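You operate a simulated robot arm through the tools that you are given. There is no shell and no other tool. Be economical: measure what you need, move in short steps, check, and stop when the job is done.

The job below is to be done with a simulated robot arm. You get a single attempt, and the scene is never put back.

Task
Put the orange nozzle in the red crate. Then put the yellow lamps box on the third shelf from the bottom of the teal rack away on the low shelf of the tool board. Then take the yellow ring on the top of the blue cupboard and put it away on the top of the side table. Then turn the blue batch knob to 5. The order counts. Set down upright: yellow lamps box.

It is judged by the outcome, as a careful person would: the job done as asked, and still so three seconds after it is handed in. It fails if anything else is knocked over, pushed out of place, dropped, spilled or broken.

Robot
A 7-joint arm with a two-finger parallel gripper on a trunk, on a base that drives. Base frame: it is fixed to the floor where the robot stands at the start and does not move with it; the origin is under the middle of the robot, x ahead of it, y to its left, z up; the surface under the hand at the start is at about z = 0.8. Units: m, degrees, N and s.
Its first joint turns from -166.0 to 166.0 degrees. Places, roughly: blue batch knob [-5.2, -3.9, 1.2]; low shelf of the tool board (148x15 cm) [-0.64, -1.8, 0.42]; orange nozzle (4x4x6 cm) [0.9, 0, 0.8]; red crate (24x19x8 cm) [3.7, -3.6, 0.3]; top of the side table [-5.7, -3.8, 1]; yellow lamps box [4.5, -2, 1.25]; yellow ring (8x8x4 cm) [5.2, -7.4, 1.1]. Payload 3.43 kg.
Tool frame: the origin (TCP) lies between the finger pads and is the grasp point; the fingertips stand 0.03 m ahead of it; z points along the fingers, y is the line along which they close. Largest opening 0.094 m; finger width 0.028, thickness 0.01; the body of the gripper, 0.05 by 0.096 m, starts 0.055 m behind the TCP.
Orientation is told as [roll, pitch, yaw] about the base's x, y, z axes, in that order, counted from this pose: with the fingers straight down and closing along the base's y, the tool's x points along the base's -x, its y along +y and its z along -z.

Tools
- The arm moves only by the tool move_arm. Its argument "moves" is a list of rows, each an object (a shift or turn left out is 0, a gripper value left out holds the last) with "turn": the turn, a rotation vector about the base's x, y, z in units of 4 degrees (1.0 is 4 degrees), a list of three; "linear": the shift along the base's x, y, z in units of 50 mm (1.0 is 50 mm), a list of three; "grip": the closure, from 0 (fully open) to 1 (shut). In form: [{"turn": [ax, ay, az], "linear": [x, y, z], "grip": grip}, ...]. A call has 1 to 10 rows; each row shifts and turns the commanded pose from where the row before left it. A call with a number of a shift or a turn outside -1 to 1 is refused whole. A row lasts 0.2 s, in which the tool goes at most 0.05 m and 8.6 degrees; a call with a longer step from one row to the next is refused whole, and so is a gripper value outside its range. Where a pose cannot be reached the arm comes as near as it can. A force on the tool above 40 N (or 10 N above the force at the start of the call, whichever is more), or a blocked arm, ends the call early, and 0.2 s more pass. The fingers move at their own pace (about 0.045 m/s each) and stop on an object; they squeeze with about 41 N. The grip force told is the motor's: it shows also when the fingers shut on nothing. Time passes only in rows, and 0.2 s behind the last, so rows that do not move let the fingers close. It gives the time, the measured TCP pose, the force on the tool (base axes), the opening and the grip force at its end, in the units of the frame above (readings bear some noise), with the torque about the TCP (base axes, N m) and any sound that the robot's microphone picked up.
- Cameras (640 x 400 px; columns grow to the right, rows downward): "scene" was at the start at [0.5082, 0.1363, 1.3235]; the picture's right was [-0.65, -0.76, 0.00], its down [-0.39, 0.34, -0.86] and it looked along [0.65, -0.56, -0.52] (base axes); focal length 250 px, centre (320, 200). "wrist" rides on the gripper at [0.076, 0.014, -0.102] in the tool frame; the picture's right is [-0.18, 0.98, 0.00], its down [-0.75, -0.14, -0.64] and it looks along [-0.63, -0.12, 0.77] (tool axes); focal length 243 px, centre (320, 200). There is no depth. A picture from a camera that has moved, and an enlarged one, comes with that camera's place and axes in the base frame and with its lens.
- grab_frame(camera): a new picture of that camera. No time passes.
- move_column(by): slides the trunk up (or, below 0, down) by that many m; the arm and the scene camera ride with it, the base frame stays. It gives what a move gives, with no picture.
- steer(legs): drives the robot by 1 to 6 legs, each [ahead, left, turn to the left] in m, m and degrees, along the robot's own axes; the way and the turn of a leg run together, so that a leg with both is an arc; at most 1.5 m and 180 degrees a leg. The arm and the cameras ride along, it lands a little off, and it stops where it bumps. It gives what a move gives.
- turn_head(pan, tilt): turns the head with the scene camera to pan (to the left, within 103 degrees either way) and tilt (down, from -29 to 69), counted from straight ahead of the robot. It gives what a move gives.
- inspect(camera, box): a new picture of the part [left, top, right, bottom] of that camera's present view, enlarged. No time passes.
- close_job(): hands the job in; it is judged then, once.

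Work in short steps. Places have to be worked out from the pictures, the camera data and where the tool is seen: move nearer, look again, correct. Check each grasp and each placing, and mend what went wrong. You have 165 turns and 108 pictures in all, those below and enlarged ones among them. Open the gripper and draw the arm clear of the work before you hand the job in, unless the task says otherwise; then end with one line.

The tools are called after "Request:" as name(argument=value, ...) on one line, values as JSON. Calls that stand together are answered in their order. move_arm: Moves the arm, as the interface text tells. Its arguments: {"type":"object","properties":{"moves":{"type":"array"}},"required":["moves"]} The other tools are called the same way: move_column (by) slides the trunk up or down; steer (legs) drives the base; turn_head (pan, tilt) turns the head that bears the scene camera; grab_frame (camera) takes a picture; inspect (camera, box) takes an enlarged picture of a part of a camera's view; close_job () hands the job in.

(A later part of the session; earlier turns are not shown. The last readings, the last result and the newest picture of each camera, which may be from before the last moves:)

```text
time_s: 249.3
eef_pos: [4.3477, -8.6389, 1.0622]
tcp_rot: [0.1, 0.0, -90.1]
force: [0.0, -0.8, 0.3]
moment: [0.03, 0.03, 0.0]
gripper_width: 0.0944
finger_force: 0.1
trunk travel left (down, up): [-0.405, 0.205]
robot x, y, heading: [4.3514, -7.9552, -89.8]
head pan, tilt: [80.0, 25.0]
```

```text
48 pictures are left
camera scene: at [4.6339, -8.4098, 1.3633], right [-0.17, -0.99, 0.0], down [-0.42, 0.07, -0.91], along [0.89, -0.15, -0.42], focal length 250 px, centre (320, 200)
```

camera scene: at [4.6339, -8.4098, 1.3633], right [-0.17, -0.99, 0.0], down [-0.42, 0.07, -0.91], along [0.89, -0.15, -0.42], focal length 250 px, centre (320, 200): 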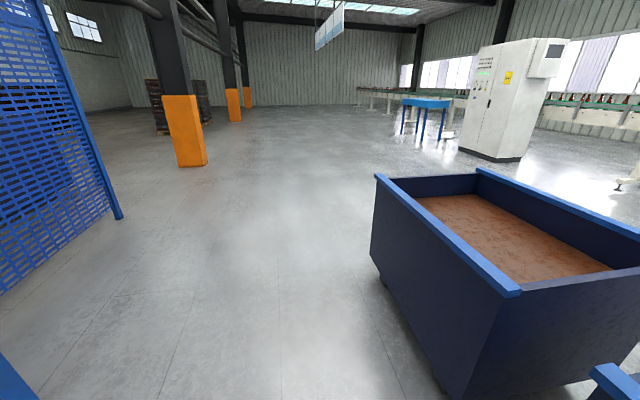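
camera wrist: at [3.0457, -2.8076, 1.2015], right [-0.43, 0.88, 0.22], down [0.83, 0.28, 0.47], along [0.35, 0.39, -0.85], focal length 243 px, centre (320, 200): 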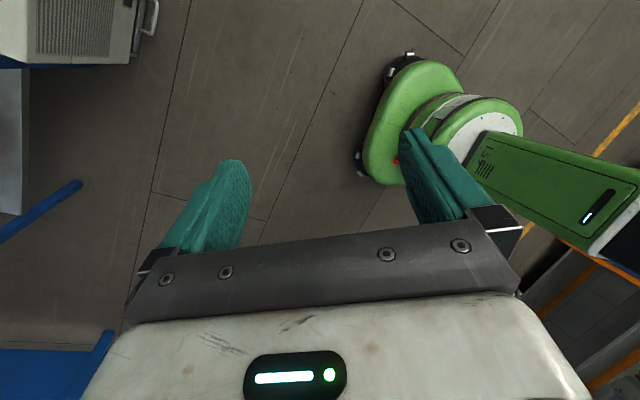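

There's 1.6 m of free floor between the cupboard's south end and the bins (y<-9.1). I'll move to about (5.0,-8.35) and turn to face north.

Request:
steer(legs=[[0.4, 0.67, 0], [0, 0, 179.8]])

Request:
turn_head(pan=-5, tilt=25)

Request:
grab_frame(camera="scene")

Request:
grab_frame(camera="wrist")

```text
time_s: 260.8
eef_pos: [5.0054, -7.6648, 1.0618]
tcp_rot: [0.2, 0.0, 90.5]
force: [0.4, -0.4, -0.4]
moment: [0.0, 0.0, -0.03]
gripper_width: 0.0942
finger_force: 0.1
trunk travel left (down, up): [-0.405, 0.205]
robot x, y, heading: [5.0113, -8.3539, 90.9]
head pan, tilt: [80.0, 25.0]
```

```text
time_s: 262.4
eef_pos: [5.0051, -7.666, 1.0621]
tcp_rot: [0.0, 0.0, 90.6]
force: [0.7, -0.2, 0.3]
moment: [-0.02, 0.01, -0.01]
gripper_width: 0.0941
finger_force: 0.0
trunk travel left (down, up): [-0.405, 0.205]
robot x, y, heading: [5.0106, -8.3526, 90.9]
head pan, tilt: [-5.0, 25.0]
```

```text
47 pictures are left
camera scene: at [4.8145, -7.822, 1.3633], right [1.0, -0.07, 0.0], down [-0.03, -0.42, -0.91], along [0.06, 0.9, -0.42], focal length 250 px, centre (320, 200)
```

scene: 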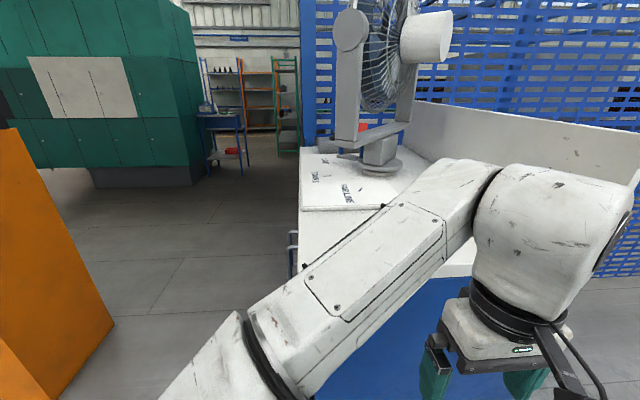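

```text
46 pictures are left
camera wrist: at [4.992, -7.7429, 1.1668], right [-0.98, 0.18, 0.0], down [0.14, 0.75, 0.64], along [0.11, 0.63, -0.77], focal length 243 px, centre (320, 200)
```

wrist: 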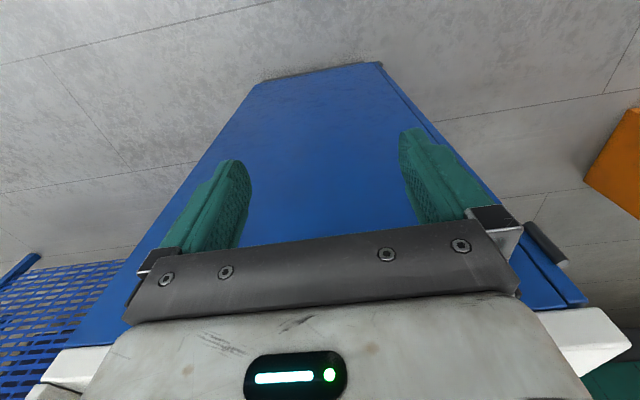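

The fan is at y>-7.2, so the ring near (5.17,-7.40) can be reached from the south. I'll raise the trunk 0.2, shift right and move a little nearer, then look down with the wrist camera.

Request:
move_column(by=0.2)

Request:
steer(legs=[[0.05, -0.16, -0.9]])

Request:
grab_frame(camera="wrist")

Request:
grab_frame(camera="scene")

```text
time_s: 264.6
eef_pos: [5.0039, -7.6652, 1.2623]
tcp_rot: [0.1, 0.0, 90.5]
force: [-0.6, -0.6, -0.1]
moment: [-0.04, 0.01, 0.02]
gripper_width: 0.094
finger_force: 0.0
trunk travel left (down, up): [-0.605, 0.005]
robot x, y, heading: [5.0148, -8.3521, 90.9]
head pan, tilt: [-5.0, 25.0]
```

```text
time_s: 266.1
eef_pos: [5.1773, -7.6137, 1.262]
tcp_rot: [0.1, 0.0, 89.5]
force: [0.2, 0.2, 0.7]
moment: [-0.02, -0.01, -0.02]
gripper_width: 0.0941
finger_force: 0.1
trunk travel left (down, up): [-0.605, 0.005]
robot x, y, heading: [5.1731, -8.3001, 89.8]
head pan, tilt: [-5.0, 25.0]
```

```text
45 pictures are left
camera wrist: at [5.1632, -7.6908, 1.3668], right [-0.98, 0.19, 0.0], down [0.15, 0.75, 0.64], along [0.12, 0.63, -0.77], focal length 243 px, centre (320, 200)
```

wrist: 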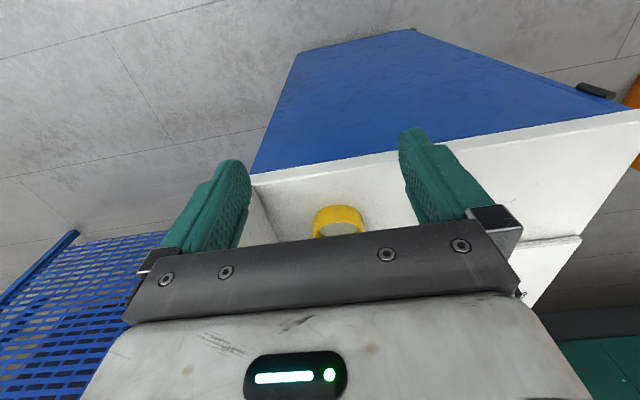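

```text
44 pictures are left
camera scene: at [4.9843, -7.7669, 1.5633], right [1.0, -0.09, 0.0], down [-0.04, -0.42, -0.91], along [0.08, 0.9, -0.42], focal length 250 px, centre (320, 200)
```

scene: 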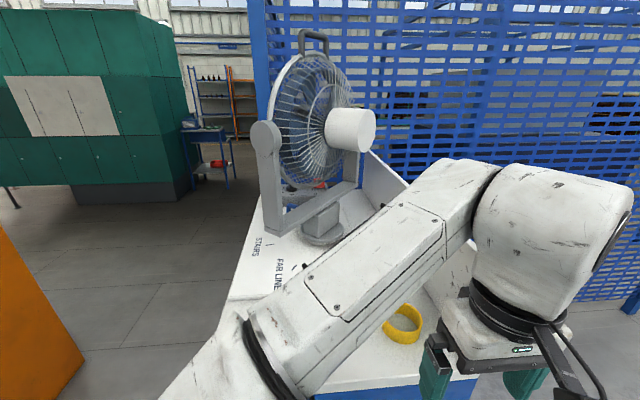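

Triangulating both views puts the ring's centre at ≈(5.187,-7.42) with its top near z≈1.14. I'll move above it at TCP z≈1.20 and check centring.

Request:
move_arm(moves=[{"linear": [0.04, 0.776, -0.2]}, {"linear": [0.04, 0.776, -0.2]}, {"linear": [0.04, 0.776, -0.2]}, {"linear": [0.04, 0.776, -0.2]}, {"linear": [0.04, 0.776, -0.2]}, {}])

Request:
grab_frame(camera="wrist")

Request:
grab_frame(camera="scene")

```text
time_s: 267.4
eef_pos: [5.1857, -7.4211, 1.2113]
tcp_rot: [0.1, -0.1, 89.4]
force: [0.5, -0.6, -0.2]
moment: [0.0, 0.03, -0.01]
gripper_width: 0.0941
finger_force: 0.1
trunk travel left (down, up): [-0.605, 0.005]
robot x, y, heading: [5.1728, -8.2995, 90.0]
head pan, tilt: [-5.0, 25.0]
```

```text
43 pictures are left
camera wrist: at [5.1723, -7.4977, 1.317], right [-0.98, 0.19, 0.0], down [0.15, 0.75, 0.64], along [0.12, 0.63, -0.77], focal length 243 px, centre (320, 200)
```

wrist: 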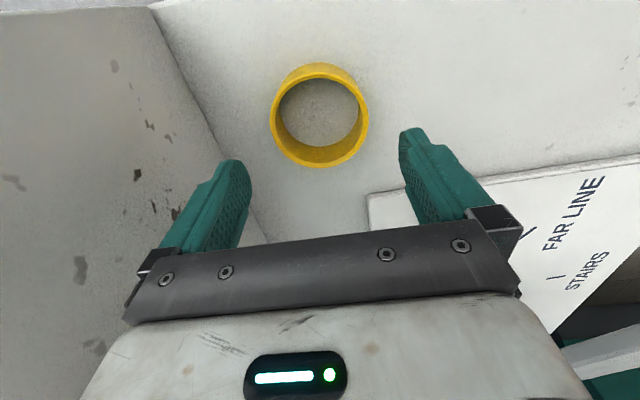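

```text
42 pictures are left
camera scene: at [4.9844, -7.7668, 1.5632], right [1.0, -0.09, 0.0], down [-0.04, -0.42, -0.91], along [0.08, 0.9, -0.42], focal length 250 px, centre (320, 200)
```

scene: 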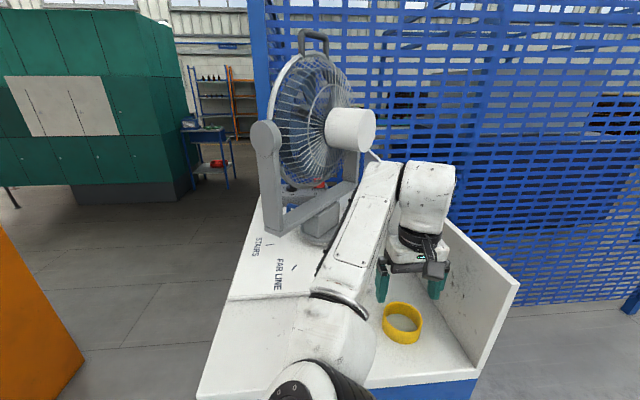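

The ring's rim is centred at ≈(5.184,-7.430) with its top at z≈1.135, and the back panel at x≈5.286 leaves room. I'll descend to TCP z≈1.14.

Request:
move_arm(moves=[{"linear": [-0.02, -0.09, -0.45]}, {"linear": [0, -0.09, -0.45]}, {"linear": [0, 0, -0.45]}, {}])

Request:
grab_frame(camera="wrist")

```text
time_s: 268.4
eef_pos: [5.1865, -7.4301, 1.1466]
tcp_rot: [0.1, 0.0, 89.6]
force: [0.9, 0.7, 0.4]
moment: [-0.01, 0.03, 0.01]
gripper_width: 0.0941
finger_force: 0.2
trunk travel left (down, up): [-0.605, 0.005]
robot x, y, heading: [5.1695, -8.3017, 89.7]
head pan, tilt: [-5.0, 25.0]
```

```text
41 pictures are left
camera wrist: at [5.1727, -7.5071, 1.2499], right [-0.98, 0.19, 0.0], down [0.15, 0.75, 0.64], along [0.12, 0.63, -0.77], focal length 243 px, centre (320, 200)
```

wrist: 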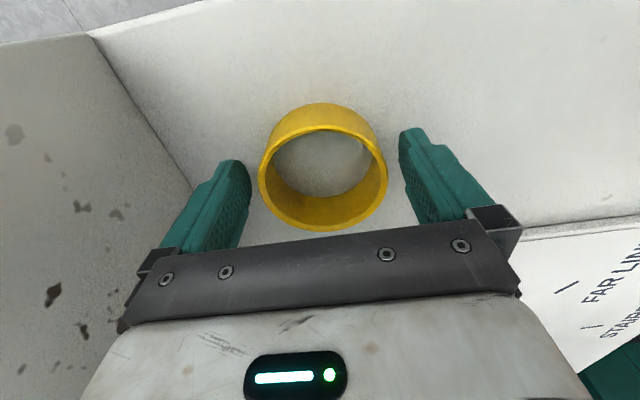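

The rim is centred between the fingers at z≈1.126. I'll lower 12 mm more and close.

Request:
move_arm(moves=[{"linear": [0, 0, -0.12]}, {"linear": [0, 0, -0.12]}, {}])

Request:
move_arm(moves=[{"grip": 1}, {"grip": 1}, {"grip": 1}, {"grip": 1}])

Request:
grab_frame(camera="wrist")

```text
time_s: 269.2
eef_pos: [5.1857, -7.429, 1.1327]
tcp_rot: [0.1, 0.0, 89.5]
force: [0.8, -1.4, -0.7]
moment: [-0.06, -0.01, 0.02]
gripper_width: 0.0941
finger_force: 0.0
trunk travel left (down, up): [-0.605, 0.005]
robot x, y, heading: [5.1725, -8.2983, 90.1]
head pan, tilt: [-5.0, 25.0]
```

```text
time_s: 270.2
eef_pos: [5.1869, -7.4305, 1.1335]
tcp_rot: [0.1, 0.0, 89.5]
force: [-0.1, -0.7, 1.3]
moment: [0.03, 0.03, -0.02]
gripper_width: 0.0773
finger_force: 40.8
trunk travel left (down, up): [-0.605, 0.005]
robot x, y, heading: [5.1748, -8.3022, 90.1]
head pan, tilt: [-5.0, 25.0]
```

```text
40 pictures are left
camera wrist: at [5.1722, -7.5068, 1.2376], right [-0.98, 0.19, 0.0], down [0.15, 0.75, 0.64], along [0.12, 0.63, -0.77], focal length 243 px, centre (320, 200)
```

wrist: 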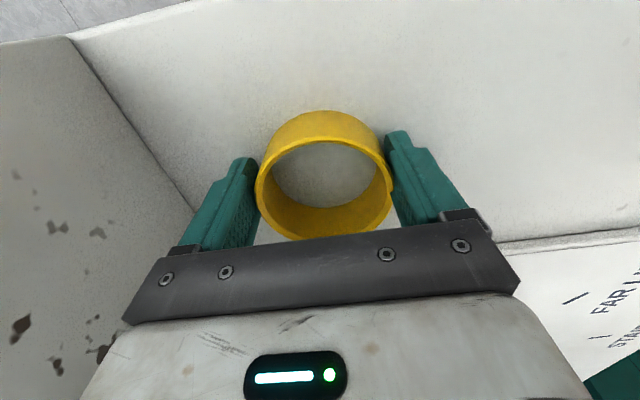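

The ring is gripped (77 mm). I'll lift 10 cm and draw back south, then check.

Request:
move_arm(moves=[{"linear": [0, 0, 0.6]}, {"linear": [0, 0, 0.7]}, {"linear": [0, 0, 0.7]}, {"linear": [0, -0.8, 0]}, {"linear": [0, -0.8, 0]}, {"linear": [0, -0.8, 0]}, {"linear": [0, -0.8, 0]}])

Request:
grab_frame(camera="scene")

```text
time_s: 271.9
eef_pos: [5.1839, -7.5889, 1.2334]
tcp_rot: [0.1, 0.0, 89.5]
force: [-0.2, 0.3, -0.1]
moment: [0.01, 0.03, 0.0]
gripper_width: 0.0768
finger_force: 41.0
trunk travel left (down, up): [-0.605, 0.005]
robot x, y, heading: [5.1762, -8.2995, 90.2]
head pan, tilt: [-5.0, 25.0]
```

```text
39 pictures are left
camera scene: at [4.9844, -7.7669, 1.5633], right [1.0, -0.09, 0.0], down [-0.04, -0.42, -0.91], along [0.08, 0.9, -0.42], focal length 250 px, centre (320, 200)
```

scene: 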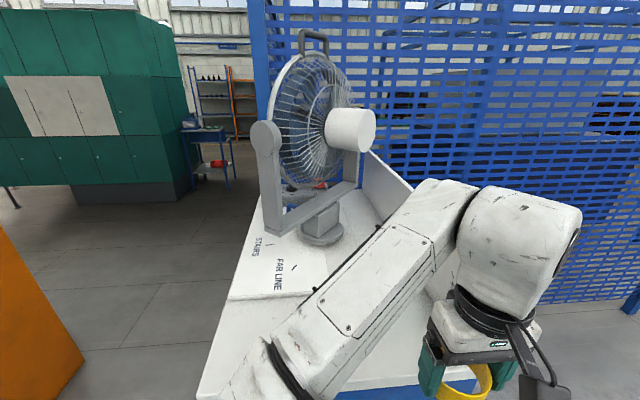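

The ring is secure. I'll strafe west into the aisle and drive north.

Request:
steer(legs=[[-0.1, 0.87, 0], [1.4, 0, 0], [1.4, 0, 0]])

```text
time_s: 289.8
eef_pos: [4.3607, -4.8461, 1.2327]
tcp_rot: [0.1, 0.1, 88.9]
force: [-1.0, 0.9, -0.5]
moment: [0.02, 0.02, 0.01]
gripper_width: 0.0762
finger_force: 41.2
trunk travel left (down, up): [-0.605, 0.005]
robot x, y, heading: [4.3393, -5.5581, 89.2]
head pan, tilt: [-5.0, 25.0]
```

I'm on track at x≈4.34. I'll continue to y≈-3.7 and then turn the arm toward the open floor before passing the gap.

Request:
steer(legs=[[1.0, 0.02, 0.4], [0.86, 0.03, 0.4], [0, 0, 30]])

```text
time_s: 300.6
eef_pos: [3.9826, -3.0696, 1.2329]
tcp_rot: [0.0, 0.0, 118.7]
force: [0.2, 0.0, -0.1]
moment: [-0.02, 0.02, 0.01]
gripper_width: 0.0756
finger_force: 41.1
trunk travel left (down, up): [-0.605, 0.005]
robot x, y, heading: [4.3255, -3.699, 119.3]
head pan, tilt: [-5.0, 25.0]
```

The base is where I want it. The grip opening is slowly shrinking (77→75.6 mm), so I'll look at the ring before going on.

Request:
steer(legs=[[0.291, -0.094, 0], [0.396, -0.01, 0], [0.841, 0.322, 0]])

Request:
grab_frame(camera="wrist")

```text
time_s: 309.1
eef_pos: [3.0426, -1.839, 1.2318]
tcp_rot: [0.2, 0.1, 118.8]
force: [-0.4, 0.3, -0.2]
moment: [0.02, 0.0, -0.04]
gripper_width: 0.0754
finger_force: 41.0
trunk travel left (down, up): [-0.605, 0.005]
robot x, y, heading: [3.3803, -2.4668, 119.3]
head pan, tilt: [-5.0, 25.0]
```

```text
38 pictures are left
camera wrist: at [3.0682, -1.9144, 1.3368], right [-0.95, -0.31, 0.0], down [-0.24, 0.73, 0.64], along [-0.2, 0.61, -0.77], focal length 243 px, centre (320, 200)
```

wrist: 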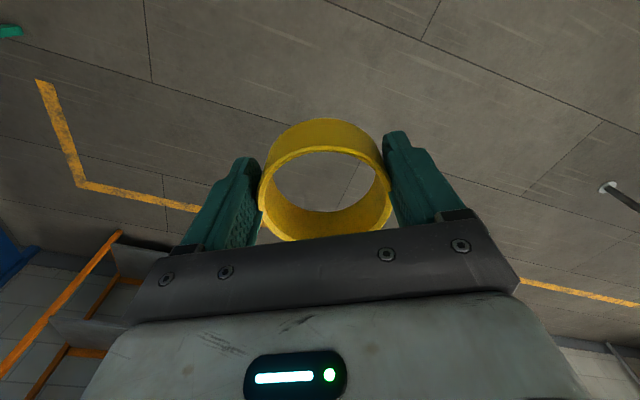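

The ring still sits centred between the pads. I'll carry on, turning to face west and driving through the corridor at y≈-0.93.

Request:
steer(legs=[[0, 0, 60.7], [0.54, -0.77, 0], [0.54, -0.77, 0], [1.4, 0, 0], [1.4, 0, 0]])

Request:
turn_head(pan=20, tilt=15)

Request:
grab_frame(camera="scene")

```text
time_s: 334.3
eef_pos: [-1.1625, -0.7899, 1.234]
tcp_rot: [0.2, -0.1, 178.3]
force: [-0.1, 0.5, 0.0]
moment: [-0.02, 0.03, -0.01]
gripper_width: 0.0742
finger_force: 41.0
trunk travel left (down, up): [-0.605, 0.005]
robot x, y, heading: [-0.4531, -0.8135, 178.5]
head pan, tilt: [-5.0, 25.0]
```

```text
time_s: 335.2
eef_pos: [-1.1631, -0.7898, 1.2326]
tcp_rot: [0.1, 0.0, 178.3]
force: [0.5, 0.8, -0.5]
moment: [0.0, -0.01, -0.01]
gripper_width: 0.0741
finger_force: 40.7
trunk travel left (down, up): [-0.605, 0.005]
robot x, y, heading: [-0.4516, -0.8147, 178.5]
head pan, tilt: [20.0, 15.0]
```

```text
37 pictures are left
camera scene: at [-0.9872, -1.0307, 1.5795], right [-0.32, 0.95, 0.0], down [0.25, 0.08, -0.97], along [-0.91, -0.31, -0.26], focal length 250 px, centre (320, 200)
```

scene: 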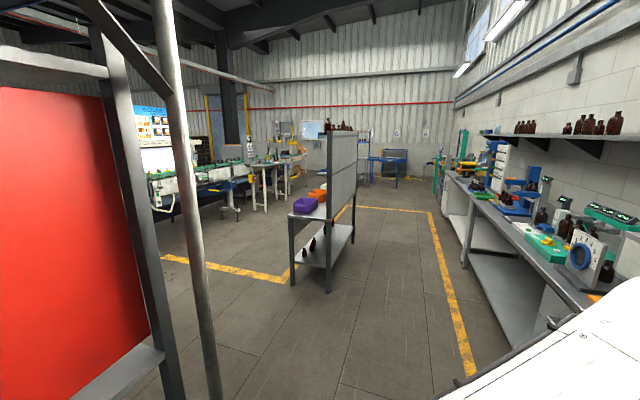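

The route west is open. A grey double rack stands at x -3.1…-4.5, y -1.7…-2.1. I'll zoom in on the destination area.

Request:
inspect(camera="scene", box=[140, 90, 340, 230])

```text
2.86 times, centred on (240, 160) of scene
camera zoom: at [-0.9872, -1.0307, 1.5795], right [-0.32, 0.95, 0.0], down [0.25, 0.08, -0.97], along [-0.91, -0.31, -0.26], focal length 713 px, centre (549, 314)
```

zoom: 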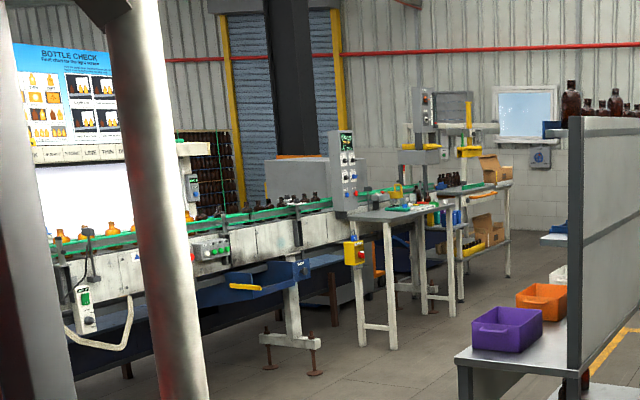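

The destination table (top z≈1.0, front y≈-3.65) and the grey panel with knobs beside it are visible. I'll drive around the rack's south side and look again from nearer.

Request:
steer(legs=[[1.45, 0, 1.5], [0.35, 0.93, 0], [0.35, 0.93, 0], [1.2, 0, 0]])

Request:
turn_head(pan=30, tilt=15)

Request:
grab_frame(camera="scene")

```text
time_s: 357.9
eef_pos: [-4.5176, -2.7614, 1.2329]
tcp_rot: [0.1, 0.0, -178.9]
force: [0.9, -0.5, -0.3]
moment: [0.01, 0.0, 0.03]
gripper_width: 0.0732
finger_force: 41.0
trunk travel left (down, up): [-0.605, 0.005]
robot x, y, heading: [-3.8056, -2.7508, -178.4]
head pan, tilt: [20.0, 15.0]
```

```text
time_s: 358.6
eef_pos: [-4.5174, -2.7598, 1.232]
tcp_rot: [0.0, 0.1, -178.9]
force: [1.3, 0.4, 0.0]
moment: [0.0, 0.0, -0.01]
gripper_width: 0.0732
finger_force: 40.9
trunk travel left (down, up): [-0.605, 0.005]
robot x, y, heading: [-3.8019, -2.7513, -178.6]
head pan, tilt: [30.0, 15.0]
```

```text
35 pictures are left
camera scene: at [-4.3229, -3.0081, 1.5795], right [-0.52, 0.85, 0.0], down [0.22, 0.14, -0.97], along [-0.82, -0.51, -0.26], focal length 250 px, centre (320, 200)
```

scene: 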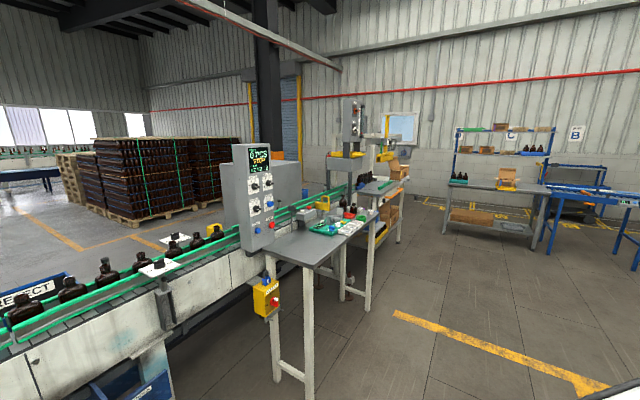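

Request:
inspect(camera="scene", box=[200, 130, 400, 290])

Request:
grab_frame(camera="wrist")

```text
2.50 times, centred on (300, 210) of scene
camera zoom: at [-4.3229, -3.0081, 1.5795], right [-0.52, 0.85, 0.0], down [0.22, 0.14, -0.97], along [-0.82, -0.51, -0.26], focal length 624 px, centre (370, 175)
```

zoom: 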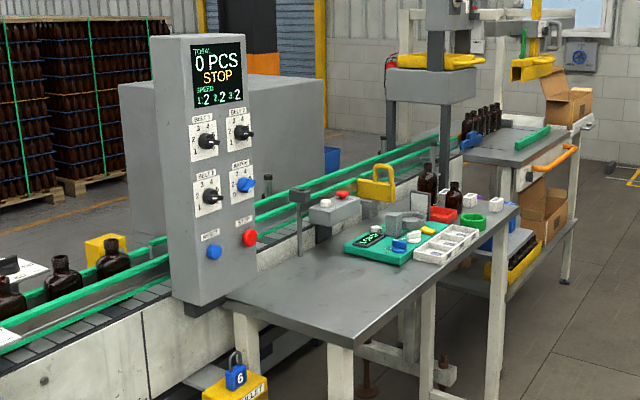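

```text
33 pictures are left
camera wrist: at [-4.4405, -2.7744, 1.3368], right [-0.17, -0.99, 0.0], down [-0.76, 0.13, 0.64], along [-0.63, 0.1, -0.77], focal length 243 px, centre (320, 200)
```

wrist: 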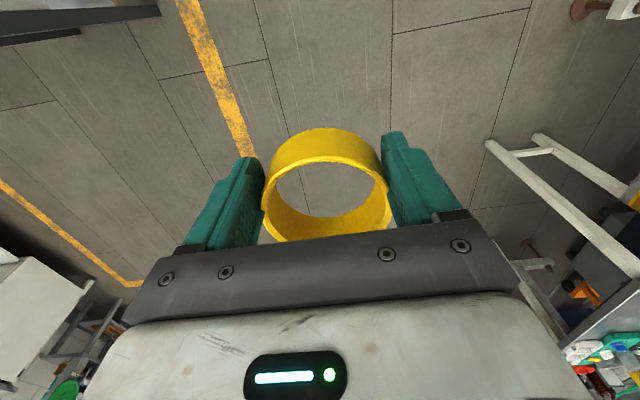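

The table's free part is x -5.15…-5.5, y -3.56…-3.87, ahead of the green tray. I'll turn south, strafe west, and look with the tool near it.

Request:
steer(legs=[[0, 0, 88.5], [0, -1.1, 0], [0, -0.42, 0]])

Request:
turn_head(pan=0, tilt=30)

Request:
grab_frame(camera="scene")

Request:
grab_frame(camera="wrist")

```text
time_s: 370.3
eef_pos: [-5.2642, -3.5607, 1.2331]
tcp_rot: [0.1, 0.0, -86.5]
force: [0.2, -0.9, -0.1]
moment: [0.01, 0.03, 0.01]
gripper_width: 0.0726
finger_force: 40.8
trunk travel left (down, up): [-0.605, 0.005]
robot x, y, heading: [-5.303, -2.849, -86.0]
head pan, tilt: [30.0, 15.0]
```

```text
time_s: 371.2
eef_pos: [-5.2657, -3.562, 1.2314]
tcp_rot: [0.1, 0.0, -86.4]
force: [-0.1, 0.1, -0.5]
moment: [0.03, 0.01, -0.01]
gripper_width: 0.0726
finger_force: 41.2
trunk travel left (down, up): [-0.605, 0.005]
robot x, y, heading: [-5.3033, -2.8523, -86.0]
head pan, tilt: [0.0, 30.0]
```

```text
32 pictures are left
camera scene: at [-5.0754, -3.3665, 1.5553], right [-1.0, -0.07, 0.0], down [-0.04, 0.5, -0.87], along [0.06, -0.86, -0.5], focal length 250 px, centre (320, 200)
```

scene: 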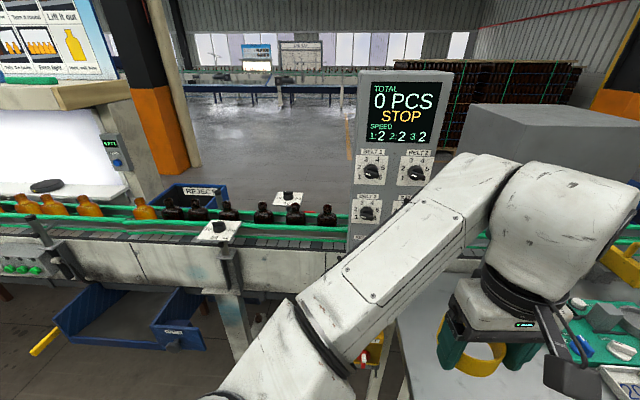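

```text
31 pictures are left
camera wrist: at [-5.2556, -3.4852, 1.3368], right [0.99, -0.12, 0.0], down [-0.09, -0.76, 0.64], along [-0.08, -0.64, -0.77], focal length 243 px, centre (320, 200)
```

wrist: 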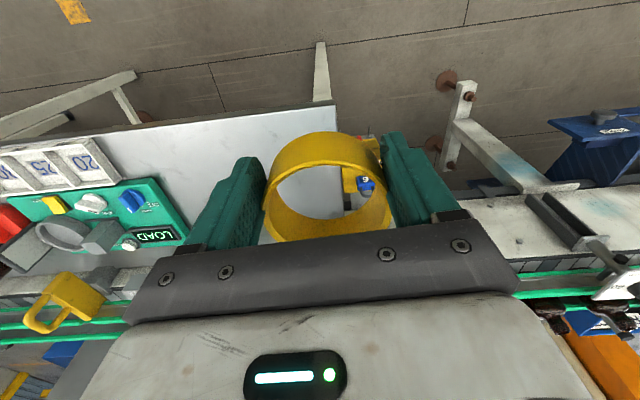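

Triangulating the table's near corner gives ≈(-5.25,-3.64) at z≈0.90–0.95. The free area is x -5.27…-5.58. I'll aim the ring at about (-5.41,-3.76), starting with a small base correction.

Request:
steer(legs=[[0.08, -0.1, -4]])

Request:
grab_frame(camera="wrist")

```text
time_s: 372.5
eef_pos: [-5.4149, -3.6462, 1.2321]
tcp_rot: [0.1, -0.1, -90.4]
force: [-0.3, -0.4, -1.4]
moment: [-0.01, -0.05, -0.02]
gripper_width: 0.0724
finger_force: 41.0
trunk travel left (down, up): [-0.605, 0.005]
robot x, y, heading: [-5.4044, -2.9364, -90.2]
head pan, tilt: [0.0, 30.0]
```

```text
30 pictures are left
camera wrist: at [-5.3994, -3.5718, 1.3368], right [0.98, -0.19, 0.0], down [-0.15, -0.75, 0.64], along [-0.12, -0.63, -0.77], focal length 243 px, centre (320, 200)
```

wrist: 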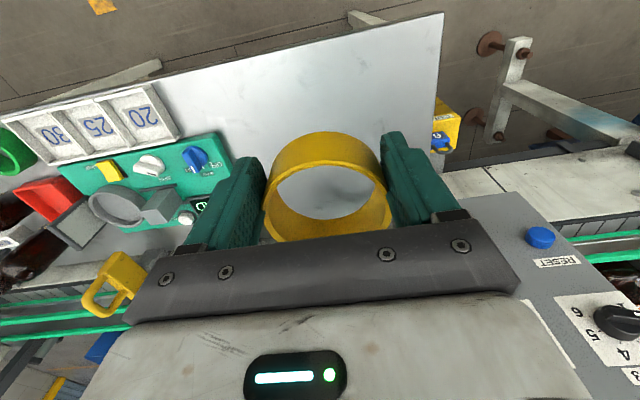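

Two wrist rays agree on the corner at (-5.25,-3.618) with table z≈0.95. The tray ends at x≈-5.59, so x=-5.415 is clear. I'll move in to y≈-3.756 and lower to TCP z≈1.02.

Request:
move_arm(moves=[{"linear": [0, -0.74, 0]}, {"linear": [0, -0.74, 0]}, {"linear": [0, -0.74, 0]}, {"linear": [0, 0, -0.85]}, {"linear": [0, 0, -0.85]}, {"linear": [0, 0, -0.85]}, {"linear": [0, 0, -0.85]}, {"linear": [0, 0, -0.8]}, {}])

Request:
grab_frame(camera="wrist")

```text
time_s: 374.5
eef_pos: [-5.4137, -3.7573, 1.0223]
tcp_rot: [0.1, -0.1, -90.5]
force: [-0.4, 0.2, -0.1]
moment: [0.02, -0.01, -0.02]
gripper_width: 0.0724
finger_force: 41.0
trunk travel left (down, up): [-0.605, 0.005]
robot x, y, heading: [-5.4041, -2.9333, -90.0]
head pan, tilt: [0.0, 30.0]
```

```text
29 pictures are left
camera wrist: at [-5.3984, -3.6824, 1.1273], right [0.98, -0.19, 0.0], down [-0.15, -0.75, 0.64], along [-0.12, -0.63, -0.77], focal length 243 px, centre (320, 200)
```

wrist: 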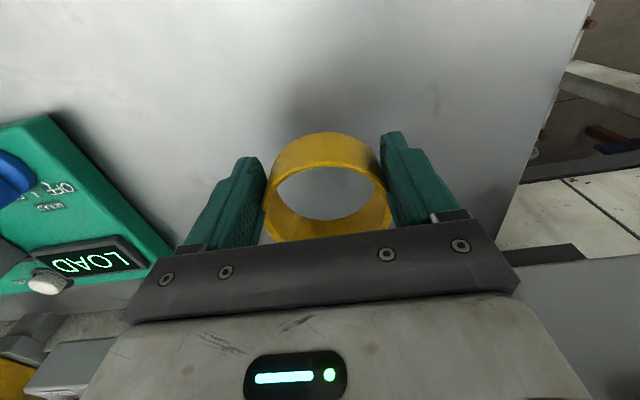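

The ring is over clear table, so I'll lower in small steps to contact.

Request:
move_arm(moves=[{"linear": [0, 0, -0.1]}, {"linear": [0, 0, -0.1]}, {"linear": [0, 0, -0.1]}, {}])

Request:
move_arm(moves=[{"linear": [0, 0, -0.1]}, {}])

Request:
move_arm(moves=[{"linear": [0, 0, -0.1]}, {}])

```text
time_s: 375.5
eef_pos: [-5.4149, -3.7593, 1.0077]
tcp_rot: [0.0, 0.0, -90.5]
force: [-0.2, 0.7, 0.0]
moment: [0.01, 0.02, -0.03]
gripper_width: 0.0722
finger_force: 40.5
trunk travel left (down, up): [-0.605, 0.005]
robot x, y, heading: [-5.4053, -2.9326, -89.8]
head pan, tilt: [0.0, 30.0]
```

```text
time_s: 376.1
eef_pos: [-5.4147, -3.7585, 1.0025]
tcp_rot: [0.0, 0.0, -90.5]
force: [-0.1, -0.4, 0.0]
moment: [0.01, -0.02, -0.01]
gripper_width: 0.0721
finger_force: 41.1
trunk travel left (down, up): [-0.605, 0.005]
robot x, y, heading: [-5.4034, -2.9316, -90.0]
head pan, tilt: [0.0, 30.0]
```

```text
time_s: 376.7
eef_pos: [-5.4144, -3.7583, 0.9975]
tcp_rot: [0.0, 0.0, -90.5]
force: [0.7, -0.7, -0.6]
moment: [-0.01, -0.02, 0.01]
gripper_width: 0.0721
finger_force: 41.3
trunk travel left (down, up): [-0.605, 0.005]
robot x, y, heading: [-5.4015, -2.9321, -90.0]
head pan, tilt: [0.0, 30.0]
```

No contact yet; I'll keep going in small steps.

Request:
move_arm(moves=[{"linear": [0, 0, -0.1]}, {}])

Request:
move_arm(moves=[{"linear": [0, 0, -0.1]}, {}])

Request:
grab_frame(camera="wrist")

```text
time_s: 377.3
eef_pos: [-5.414, -3.7587, 0.9925]
tcp_rot: [0.1, 0.1, -90.6]
force: [0.4, 0.7, -0.4]
moment: [0.0, 0.01, 0.01]
gripper_width: 0.0721
finger_force: 41.0
trunk travel left (down, up): [-0.605, 0.005]
robot x, y, heading: [-5.4033, -2.9328, -89.9]
head pan, tilt: [0.0, 30.0]
```

```text
time_s: 377.9
eef_pos: [-5.4149, -3.7569, 0.9873]
tcp_rot: [0.1, 0.0, -90.4]
force: [-0.2, 0.1, 0.2]
moment: [0.01, 0.02, -0.03]
gripper_width: 0.0723
finger_force: 40.8
trunk travel left (down, up): [-0.605, 0.005]
robot x, y, heading: [-5.4062, -2.9384, -89.8]
head pan, tilt: [0.0, 30.0]
```

```text
28 pictures are left
camera wrist: at [-5.3997, -3.6823, 1.0917], right [0.98, -0.19, 0.0], down [-0.15, -0.75, 0.64], along [-0.12, -0.63, -0.77], focal length 243 px, centre (320, 200)
```

wrist: 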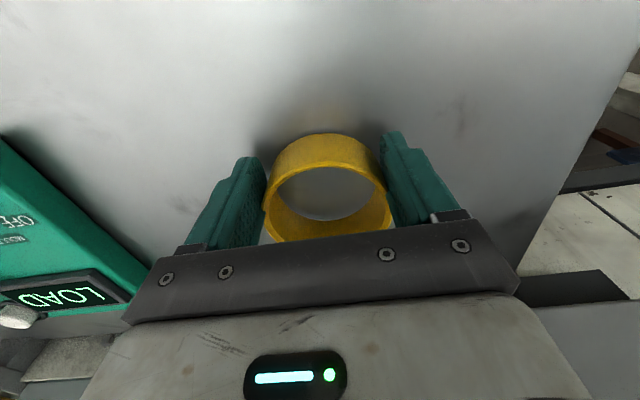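

The contact shadow is closing in. I'll continue downward.

Request:
move_arm(moves=[{"linear": [0, 0, -0.08]}, {"linear": [0, 0, -0.08]}, {}])

Request:
move_arm(moves=[{"linear": [0, 0, -0.07]}, {}])

Request:
move_arm(moves=[{"linear": [0, 0, -0.07]}, {}])

```text
time_s: 378.7
eef_pos: [-5.4152, -3.7586, 0.9824]
tcp_rot: [0.2, -0.4, -90.7]
force: [-0.8, 4.3, 32.0]
moment: [-0.15, 0.02, -0.05]
gripper_width: 0.0722
finger_force: 41.4
trunk travel left (down, up): [-0.605, 0.005]
robot x, y, heading: [-5.4029, -2.9323, -90.3]
head pan, tilt: [0.0, 30.0]
```

```text
time_s: 379.1
eef_pos: [-5.4145, -3.7575, 0.9794]
tcp_rot: [0.0, -0.3, -90.5]
force: [-0.4, 4.7, 16.0]
moment: [0.35, -0.56, 0.26]
gripper_width: 0.072
finger_force: 41.1
trunk travel left (down, up): [-0.605, 0.005]
robot x, y, heading: [-5.403, -2.9344, -90.0]
head pan, tilt: [0.0, 30.0]
stopped in row 2: the force on the tool passed its limit at 47 N (the readings are from after the stop); the commanded pose is now the measured one
```

```text
time_s: 379.5
eef_pos: [-5.4144, -3.7599, 0.9799]
tcp_rot: [0.0, -0.7, -90.5]
force: [-1.0, 5.4, 16.2]
moment: [0.41, -0.63, 0.25]
gripper_width: 0.0718
finger_force: 41.0
trunk travel left (down, up): [-0.605, 0.005]
robot x, y, heading: [-5.4021, -2.93, -89.9]
head pan, tilt: [0.0, 30.0]
stopped in row 2: the force on the tool passed its limit at 44 N (the readings are from after the stop); the commanded pose is now the measured one
```

There's firm contact, so the ring is on the table. I'll ease up 2 mm, open, and look.

Request:
move_arm(moves=[{"linear": [0, 0, 0.05]}, {"grip": 0}, {"grip": 0}, {"grip": 0}, {"grip": 0}])

Request:
move_arm(moves=[{"linear": [0, 0, 0.4]}, {"linear": [0, 0, 0.8]}, {"linear": [0, 0, 0.8]}, {"linear": [0, 0, 0.8]}, {}])

Request:
grab_frame(camera="wrist")

```text
time_s: 380.7
eef_pos: [-5.4151, -3.7592, 0.9814]
tcp_rot: [0.0, -0.5, -90.5]
force: [-0.4, -0.4, 0.2]
moment: [0.0, 0.0, -0.01]
gripper_width: 0.094
finger_force: 0.1
trunk travel left (down, up): [-0.605, 0.005]
robot x, y, heading: [-5.4059, -2.9321, -90.2]
head pan, tilt: [0.0, 30.0]
```

```text
time_s: 381.9
eef_pos: [-5.416, -3.7582, 1.1213]
tcp_rot: [0.1, -0.4, -90.5]
force: [-0.1, -0.2, 0.9]
moment: [0.02, -0.02, -0.01]
gripper_width: 0.0941
finger_force: 0.0
trunk travel left (down, up): [-0.605, 0.005]
robot x, y, heading: [-5.4028, -2.9323, -90.1]
head pan, tilt: [0.0, 30.0]
```

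```text
27 pictures are left
camera wrist: at [-5.4001, -3.6826, 1.2256], right [0.98, -0.19, 0.0], down [-0.15, -0.75, 0.65], along [-0.12, -0.64, -0.76], focal length 243 px, centre (320, 200)
```

wrist: 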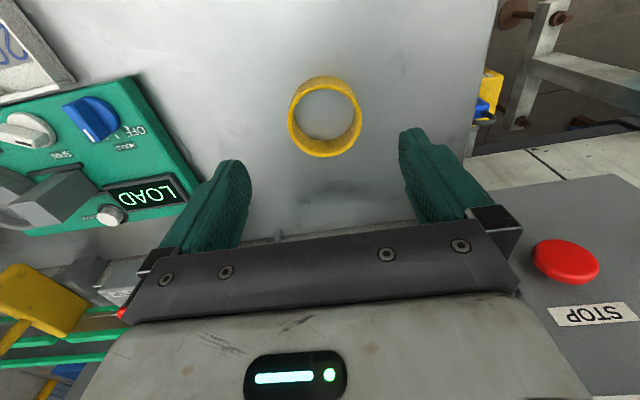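

The ring stands on the side table. Now the knob: I'll retract and look at the panel.

Request:
move_arm(moves=[{"linear": [-0.4, 0.8, 0]}, {"linear": [-0.4, 0.8, 0]}, {"linear": [-0.4, 0.8, 0]}, {"linear": [-0.4, 0.8, 0]}, {"linear": [0, 0.8, 0]}])

Request:
turn_head(pan=0, tilt=25)

Request:
grab_frame(camera="scene")

```text
time_s: 383.1
eef_pos: [-5.494, -3.5581, 1.1208]
tcp_rot: [-0.1, -0.5, -90.5]
force: [0.1, 0.1, 0.1]
moment: [0.0, 0.0, -0.05]
gripper_width: 0.0941
finger_force: 0.3
trunk travel left (down, up): [-0.605, 0.005]
robot x, y, heading: [-5.4062, -2.9339, -90.3]
head pan, tilt: [0.0, 30.0]
```

```text
time_s: 383.8
eef_pos: [-5.4946, -3.5592, 1.1222]
tcp_rot: [0.1, -0.5, -90.6]
force: [-0.5, -0.6, 0.1]
moment: [0.0, 0.0, 0.0]
gripper_width: 0.094
finger_force: 0.0
trunk travel left (down, up): [-0.605, 0.005]
robot x, y, heading: [-5.4069, -2.9338, -90.0]
head pan, tilt: [0.0, 25.0]
```

```text
26 pictures are left
camera scene: at [-5.2114, -3.4681, 1.5633], right [-1.0, 0.0, 0.0], down [0.0, 0.42, -0.91], along [0.0, -0.91, -0.42], focal length 250 px, centre (320, 200)
```

scene: 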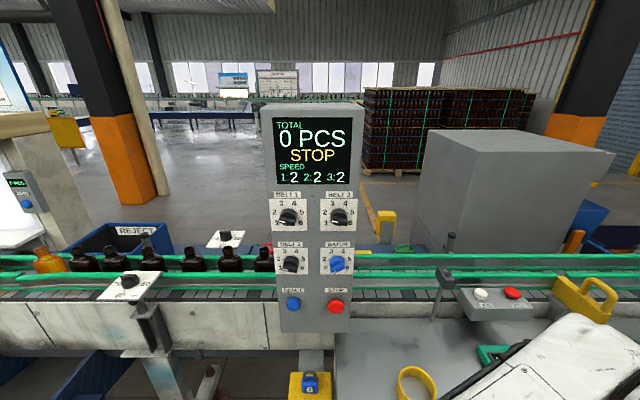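

I have a clear frontal view, so I'll zoom in on the knobs.

Request:
inspect(camera="scene", box=[260, 180, 370, 320])

Request:
inspect(camera="scene", box=[316, 234, 362, 280])

```text
2.86 times, centred on (315, 250) of scene
camera zoom: at [-5.2114, -3.4681, 1.5633], right [-1.0, 0.0, 0.0], down [0.0, 0.42, -0.91], along [0.0, -0.91, -0.42], focal length 713 px, centre (334, 57)
```

zoom: 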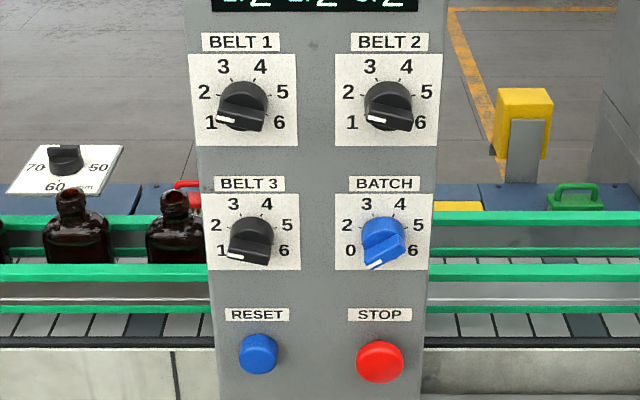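

```text
8.70 times, centred on (339, 257) of scene
camera zoom: at [-5.2114, -3.4681, 1.5633], right [-1.0, 0.0, 0.0], down [0.0, 0.42, -0.91], along [0.0, -0.91, -0.42], focal length 2171 px, centre (155, -296)
```

zoom: 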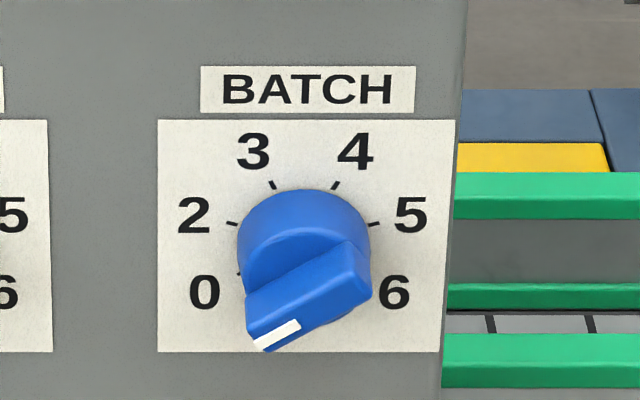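

The blue BATCH knob points at 0 now. Its marks run clockwise 0 (213°), 2 (164°), 3 (115°), 4 (65°), 5 (16°), 6. I need about 197° clockwise, in two grasps, with the tool horizontal. The knob is near (-5.25,-3.92,1.20). I'll line up the base, then tilt the tool forward.

Request:
steer(legs=[[-0.05, 0.2, 0]])

Request:
move_arm(moves=[{"turn": [-1, 0, 0], "linear": [0, -0.1, 0], "grip": 0.4}, {"turn": [-1, 0, 0], "linear": [0, -0.1, 0]}, {"turn": [-1, 0, 0], "linear": [0, -0.1, 0]}, {"turn": [-1, 0, 0], "linear": [0, -0.1, 0]}, {"turn": [-1, 0, 0], "linear": [0, -0.1, 0]}, {"turn": [-1, 0, 0], "linear": [0, -0.1, 0]}, {"turn": [-1, 0, 0], "linear": [0, -0.1, 0]}, {"turn": [-1, 0, 0], "linear": [0, -0.1, 0]}, {"turn": [-1, 0, 0]}, {"turn": [-1, 0, 0]}])

Request:
move_arm(moves=[{"turn": [-1, 0, 0], "linear": [0, 0, 0.1]}, {"turn": [-1, 0, 0], "linear": [0, 0, 0.1]}, {"turn": [-1, 0, 0], "linear": [0, 0, 0.1]}, {"turn": [-1, 0, 0], "linear": [0, 0, 0.1]}, {"turn": [-1, 0, 0], "linear": [0, 0, 0.1]}, {"turn": [-1, 0, 0], "linear": [0, 0, 0.1]}, {"turn": [-1, 0, 0], "linear": [0, 0, 0.1]}, {"turn": [-1, 0, 0], "linear": [0, 0, 0.1]}, {"turn": [-1, 0, 0]}, {"turn": [-1, 0, 0]}])

```text
time_s: 385.4
eef_pos: [-5.2965, -3.5074, 1.1222]
tcp_rot: [0.0, -0.5, -90.4]
force: [-0.5, -0.2, -0.1]
moment: [0.0, 0.02, -0.03]
gripper_width: 0.0943
finger_force: 0.1
trunk travel left (down, up): [-0.605, 0.005]
robot x, y, heading: [-5.2052, -2.8824, -89.9]
head pan, tilt: [0.0, 25.0]
```

```text
time_s: 387.6
eef_pos: [-5.2958, -3.5478, 1.1198]
tcp_rot: [0.3, -40.6, -90.5]
force: [-0.4, 0.2, 0.9]
moment: [0.01, 0.0, 0.0]
gripper_width: 0.0564
finger_force: 0.0
trunk travel left (down, up): [-0.605, 0.005]
robot x, y, heading: [-5.2081, -2.8837, -90.0]
head pan, tilt: [0.0, 25.0]
```

```text
time_s: 389.8
eef_pos: [-5.3126, -3.5197, 1.1138]
tcp_rot: [7.6, -63.3, -99.9]
force: [-0.1, -0.1, -0.7]
moment: [-0.01, -0.01, 0.0]
gripper_width: 0.0565
finger_force: 0.1
out of reach, approached as far as the arm can: row 1, 2, 3, 4, 5, 10
trunk travel left (down, up): [-0.605, 0.005]
robot x, y, heading: [-5.2045, -2.8839, -90.0]
head pan, tilt: [0.0, 25.0]
```

I'm too close for a horizontal tool. I'll back the base off 0.15 m and reach further out while finishing the tilt.

Request:
steer(legs=[[-0.15, 0, 0]])

Request:
move_arm(moves=[{"linear": [0, -0.8, 0.3]}, {"linear": [0, -0.8, 0.3]}, {"linear": [0, -0.8, 0.3]}, {"linear": [0, -0.8, 0.3]}, {"turn": [-1, 0, 0], "linear": [0, -0.2, 0.1]}, {"turn": [-1, 0, 0], "linear": [0, -0.2, 0.1]}, {"turn": [-1, 0, 0], "linear": [0, 0, 0]}, {"turn": [-1, 0, 0], "linear": [0, 0, 0]}, {"turn": [-1, 0, 0]}, {"turn": [-1, 0, 0]}])

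Request:
grab_frame(camera="scene")

```text
time_s: 391.2
eef_pos: [-5.312, -3.3698, 1.1157]
tcp_rot: [7.7, -63.4, -99.8]
force: [1.5, 0.2, 0.1]
moment: [-0.01, -0.02, 0.01]
gripper_width: 0.0564
finger_force: 0.0
trunk travel left (down, up): [-0.605, 0.005]
robot x, y, heading: [-5.2056, -2.7345, -89.8]
head pan, tilt: [0.0, 25.0]
```

```text
time_s: 393.4
eef_pos: [-5.3121, -3.5485, 1.1841]
tcp_rot: [61.3, -85.0, -152.5]
force: [-0.6, -0.1, -0.3]
moment: [0.0, 0.02, -0.02]
gripper_width: 0.0563
finger_force: 0.1
trunk travel left (down, up): [-0.605, 0.005]
robot x, y, heading: [-5.2073, -2.7335, -89.9]
head pan, tilt: [0.0, 25.0]
```

```text
23 pictures are left
camera scene: at [-5.0125, -3.2664, 1.5633], right [-1.0, 0.0, 0.0], down [0.0, 0.42, -0.91], along [0.0, -0.91, -0.42], focal length 250 px, centre (320, 200)
```

scene: 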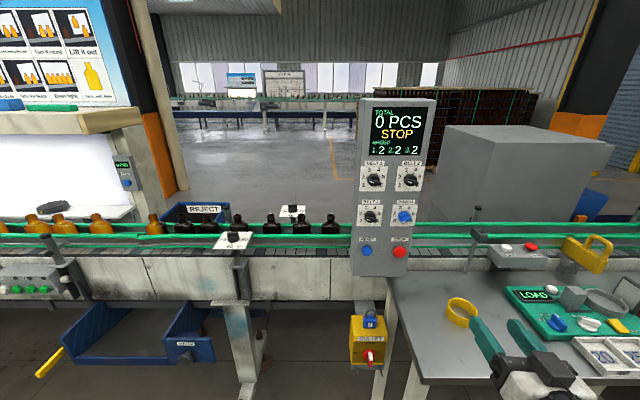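

The tool is now horizontal, within about 2° of −y. I'll zoom on the knob from this second viewpoint to triangulate it accurately.

Request:
inspect(camera="scene", box=[380, 192, 430, 242])

```text
8.00 times, centred on (405, 217) of scene
camera zoom: at [-5.0125, -3.2664, 1.5633], right [-1.0, 0.0, 0.0], down [0.0, 0.42, -0.91], along [0.0, -0.91, -0.42], focal length 1998 px, centre (-360, 64)
```

zoom: 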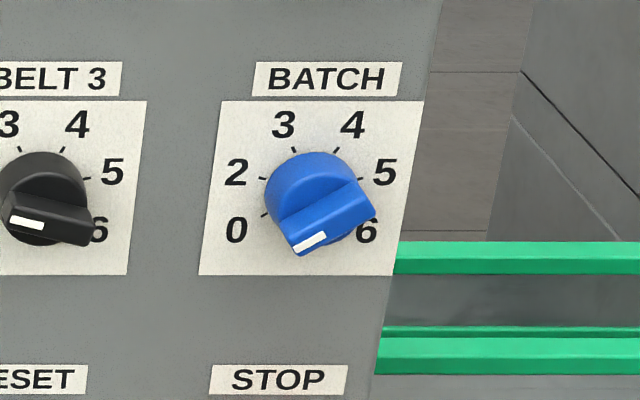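

Triangulation puts the dial centre at (-5.247,-3.882,1.229). The raised bar lies along ≈33°, so the fingers must close along ≈-57°. I'll roll the gripper 52° clockwise while centring on the knob axis at a safe distance.

Request:
move_arm(moves=[{"turn": [-0.06, -0.98, 0.027], "linear": [0.13, -0.3, 0.09]}, {"turn": [-0.06, -0.98, 0.027], "linear": [0.13, -0.3, 0.09]}, {"turn": [-0.06, -0.98, 0.027], "linear": [0.13, -0.3, 0.09]}, {"turn": [-0.06, -0.98, 0.027], "linear": [0.13, -0.3, 0.09]}, {"turn": [-0.06, -0.98, 0.027], "linear": [0.13, -0.3, 0.09]}, {"turn": [-0.06, -0.98, 0.027], "linear": [0.13, -0.3, 0.09]}, {"turn": [-0.06, -0.98, 0.027], "linear": [0.13, -0.3, 0.09]}, {"turn": [-0.06, -0.98, 0.027], "linear": [0.13, -0.3, 0.09]}, {"turn": [-0.06, -0.98, 0.027], "linear": [0.13, -0.3, 0.09]}, {"turn": [-0.06, -0.98, 0.027], "linear": [0.13, -0.3, 0.09]}])

Request:
move_arm(moves=[{"turn": [0, -0.98, 0]}, {"turn": [0, -0.98, 0]}, {"turn": [0, -0.98, 0]}, {"turn": [0, -0.2, 0]}, {}])

Request:
grab_frame(camera="wrist")

```text
time_s: 395.6
eef_pos: [-5.2472, -3.6994, 1.2289]
tcp_rot: [90.0, -46.4, -179.0]
force: [-0.6, 0.2, 0.0]
moment: [0.0, 0.01, 0.0]
gripper_width: 0.0564
finger_force: 0.0
trunk travel left (down, up): [-0.605, 0.005]
robot x, y, heading: [-5.2104, -2.7335, -90.0]
head pan, tilt: [0.0, 25.0]
```

```text
time_s: 396.8
eef_pos: [-5.2477, -3.6989, 1.2284]
tcp_rot: [90.2, -33.9, -179.2]
force: [0.1, 0.4, 0.2]
moment: [0.0, 0.03, -0.02]
gripper_width: 0.0567
finger_force: 0.1
trunk travel left (down, up): [-0.605, 0.005]
robot x, y, heading: [-5.2095, -2.734, -90.0]
head pan, tilt: [0.0, 25.0]
```

```text
21 pictures are left
camera wrist: at [-5.1772, -3.5966, 1.2003], right [0.39, 0.01, 0.92], down [-0.71, 0.63, 0.3], along [-0.58, -0.78, 0.26], focal length 243 px, centre (320, 200)
```

wrist: 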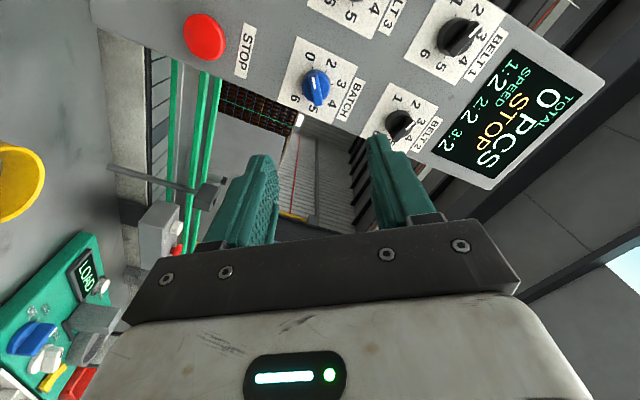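

Alignment is confirmed: the wrist view puts the knob at (-5.242, 1.227) and the closing line at -56°. I'll advance to just in front and look.

Request:
move_arm(moves=[{"linear": [0.02, -0.7, 0]}, {"linear": [0.02, -0.7, 0]}, {"linear": [0, -0.6, 0]}, {"linear": [0, -0.2, 0]}, {}])

Request:
grab_frame(camera="wrist")

```text
time_s: 398.0
eef_pos: [-5.2452, -3.8097, 1.2288]
tcp_rot: [90.2, -33.8, -179.1]
force: [-0.1, -0.5, 0.0]
moment: [0.01, 0.02, 0.0]
gripper_width: 0.0563
finger_force: 0.1
trunk travel left (down, up): [-0.605, 0.005]
robot x, y, heading: [-5.2073, -2.7301, -89.7]
head pan, tilt: [0.0, 25.0]
```

```text
20 pictures are left
camera wrist: at [-5.1753, -3.708, 1.2005], right [0.4, 0.01, 0.92], down [-0.71, 0.63, 0.3], along [-0.58, -0.78, 0.26], focal length 243 px, centre (320, 200)
```

wrist: 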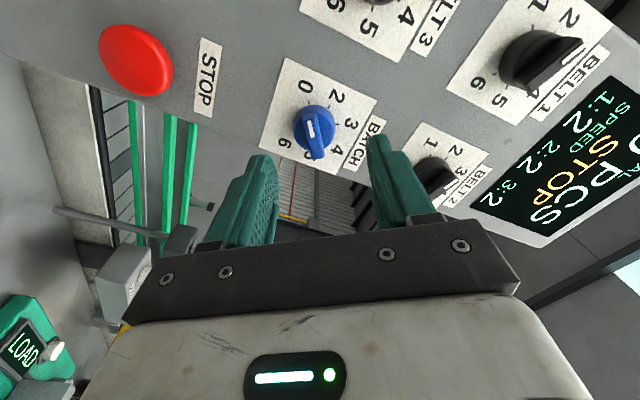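

The bar lies parallel to the fingers. The knob looks about 8 mm offset along the bar, so I'll zoom in to decide.

Request:
inspect(camera="wrist", box=[230, 50, 430, 200])

```text
2.67 times, centred on (330, 125) of wrist
camera zoom: at [-5.1753, -3.708, 1.2005], right [0.4, 0.01, 0.92], down [-0.71, 0.63, 0.3], along [-0.58, -0.78, 0.26], focal length 647 px, centre (293, 400)
```

zoom: 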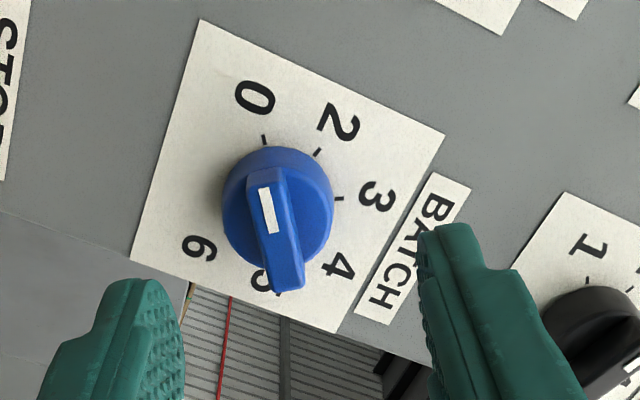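

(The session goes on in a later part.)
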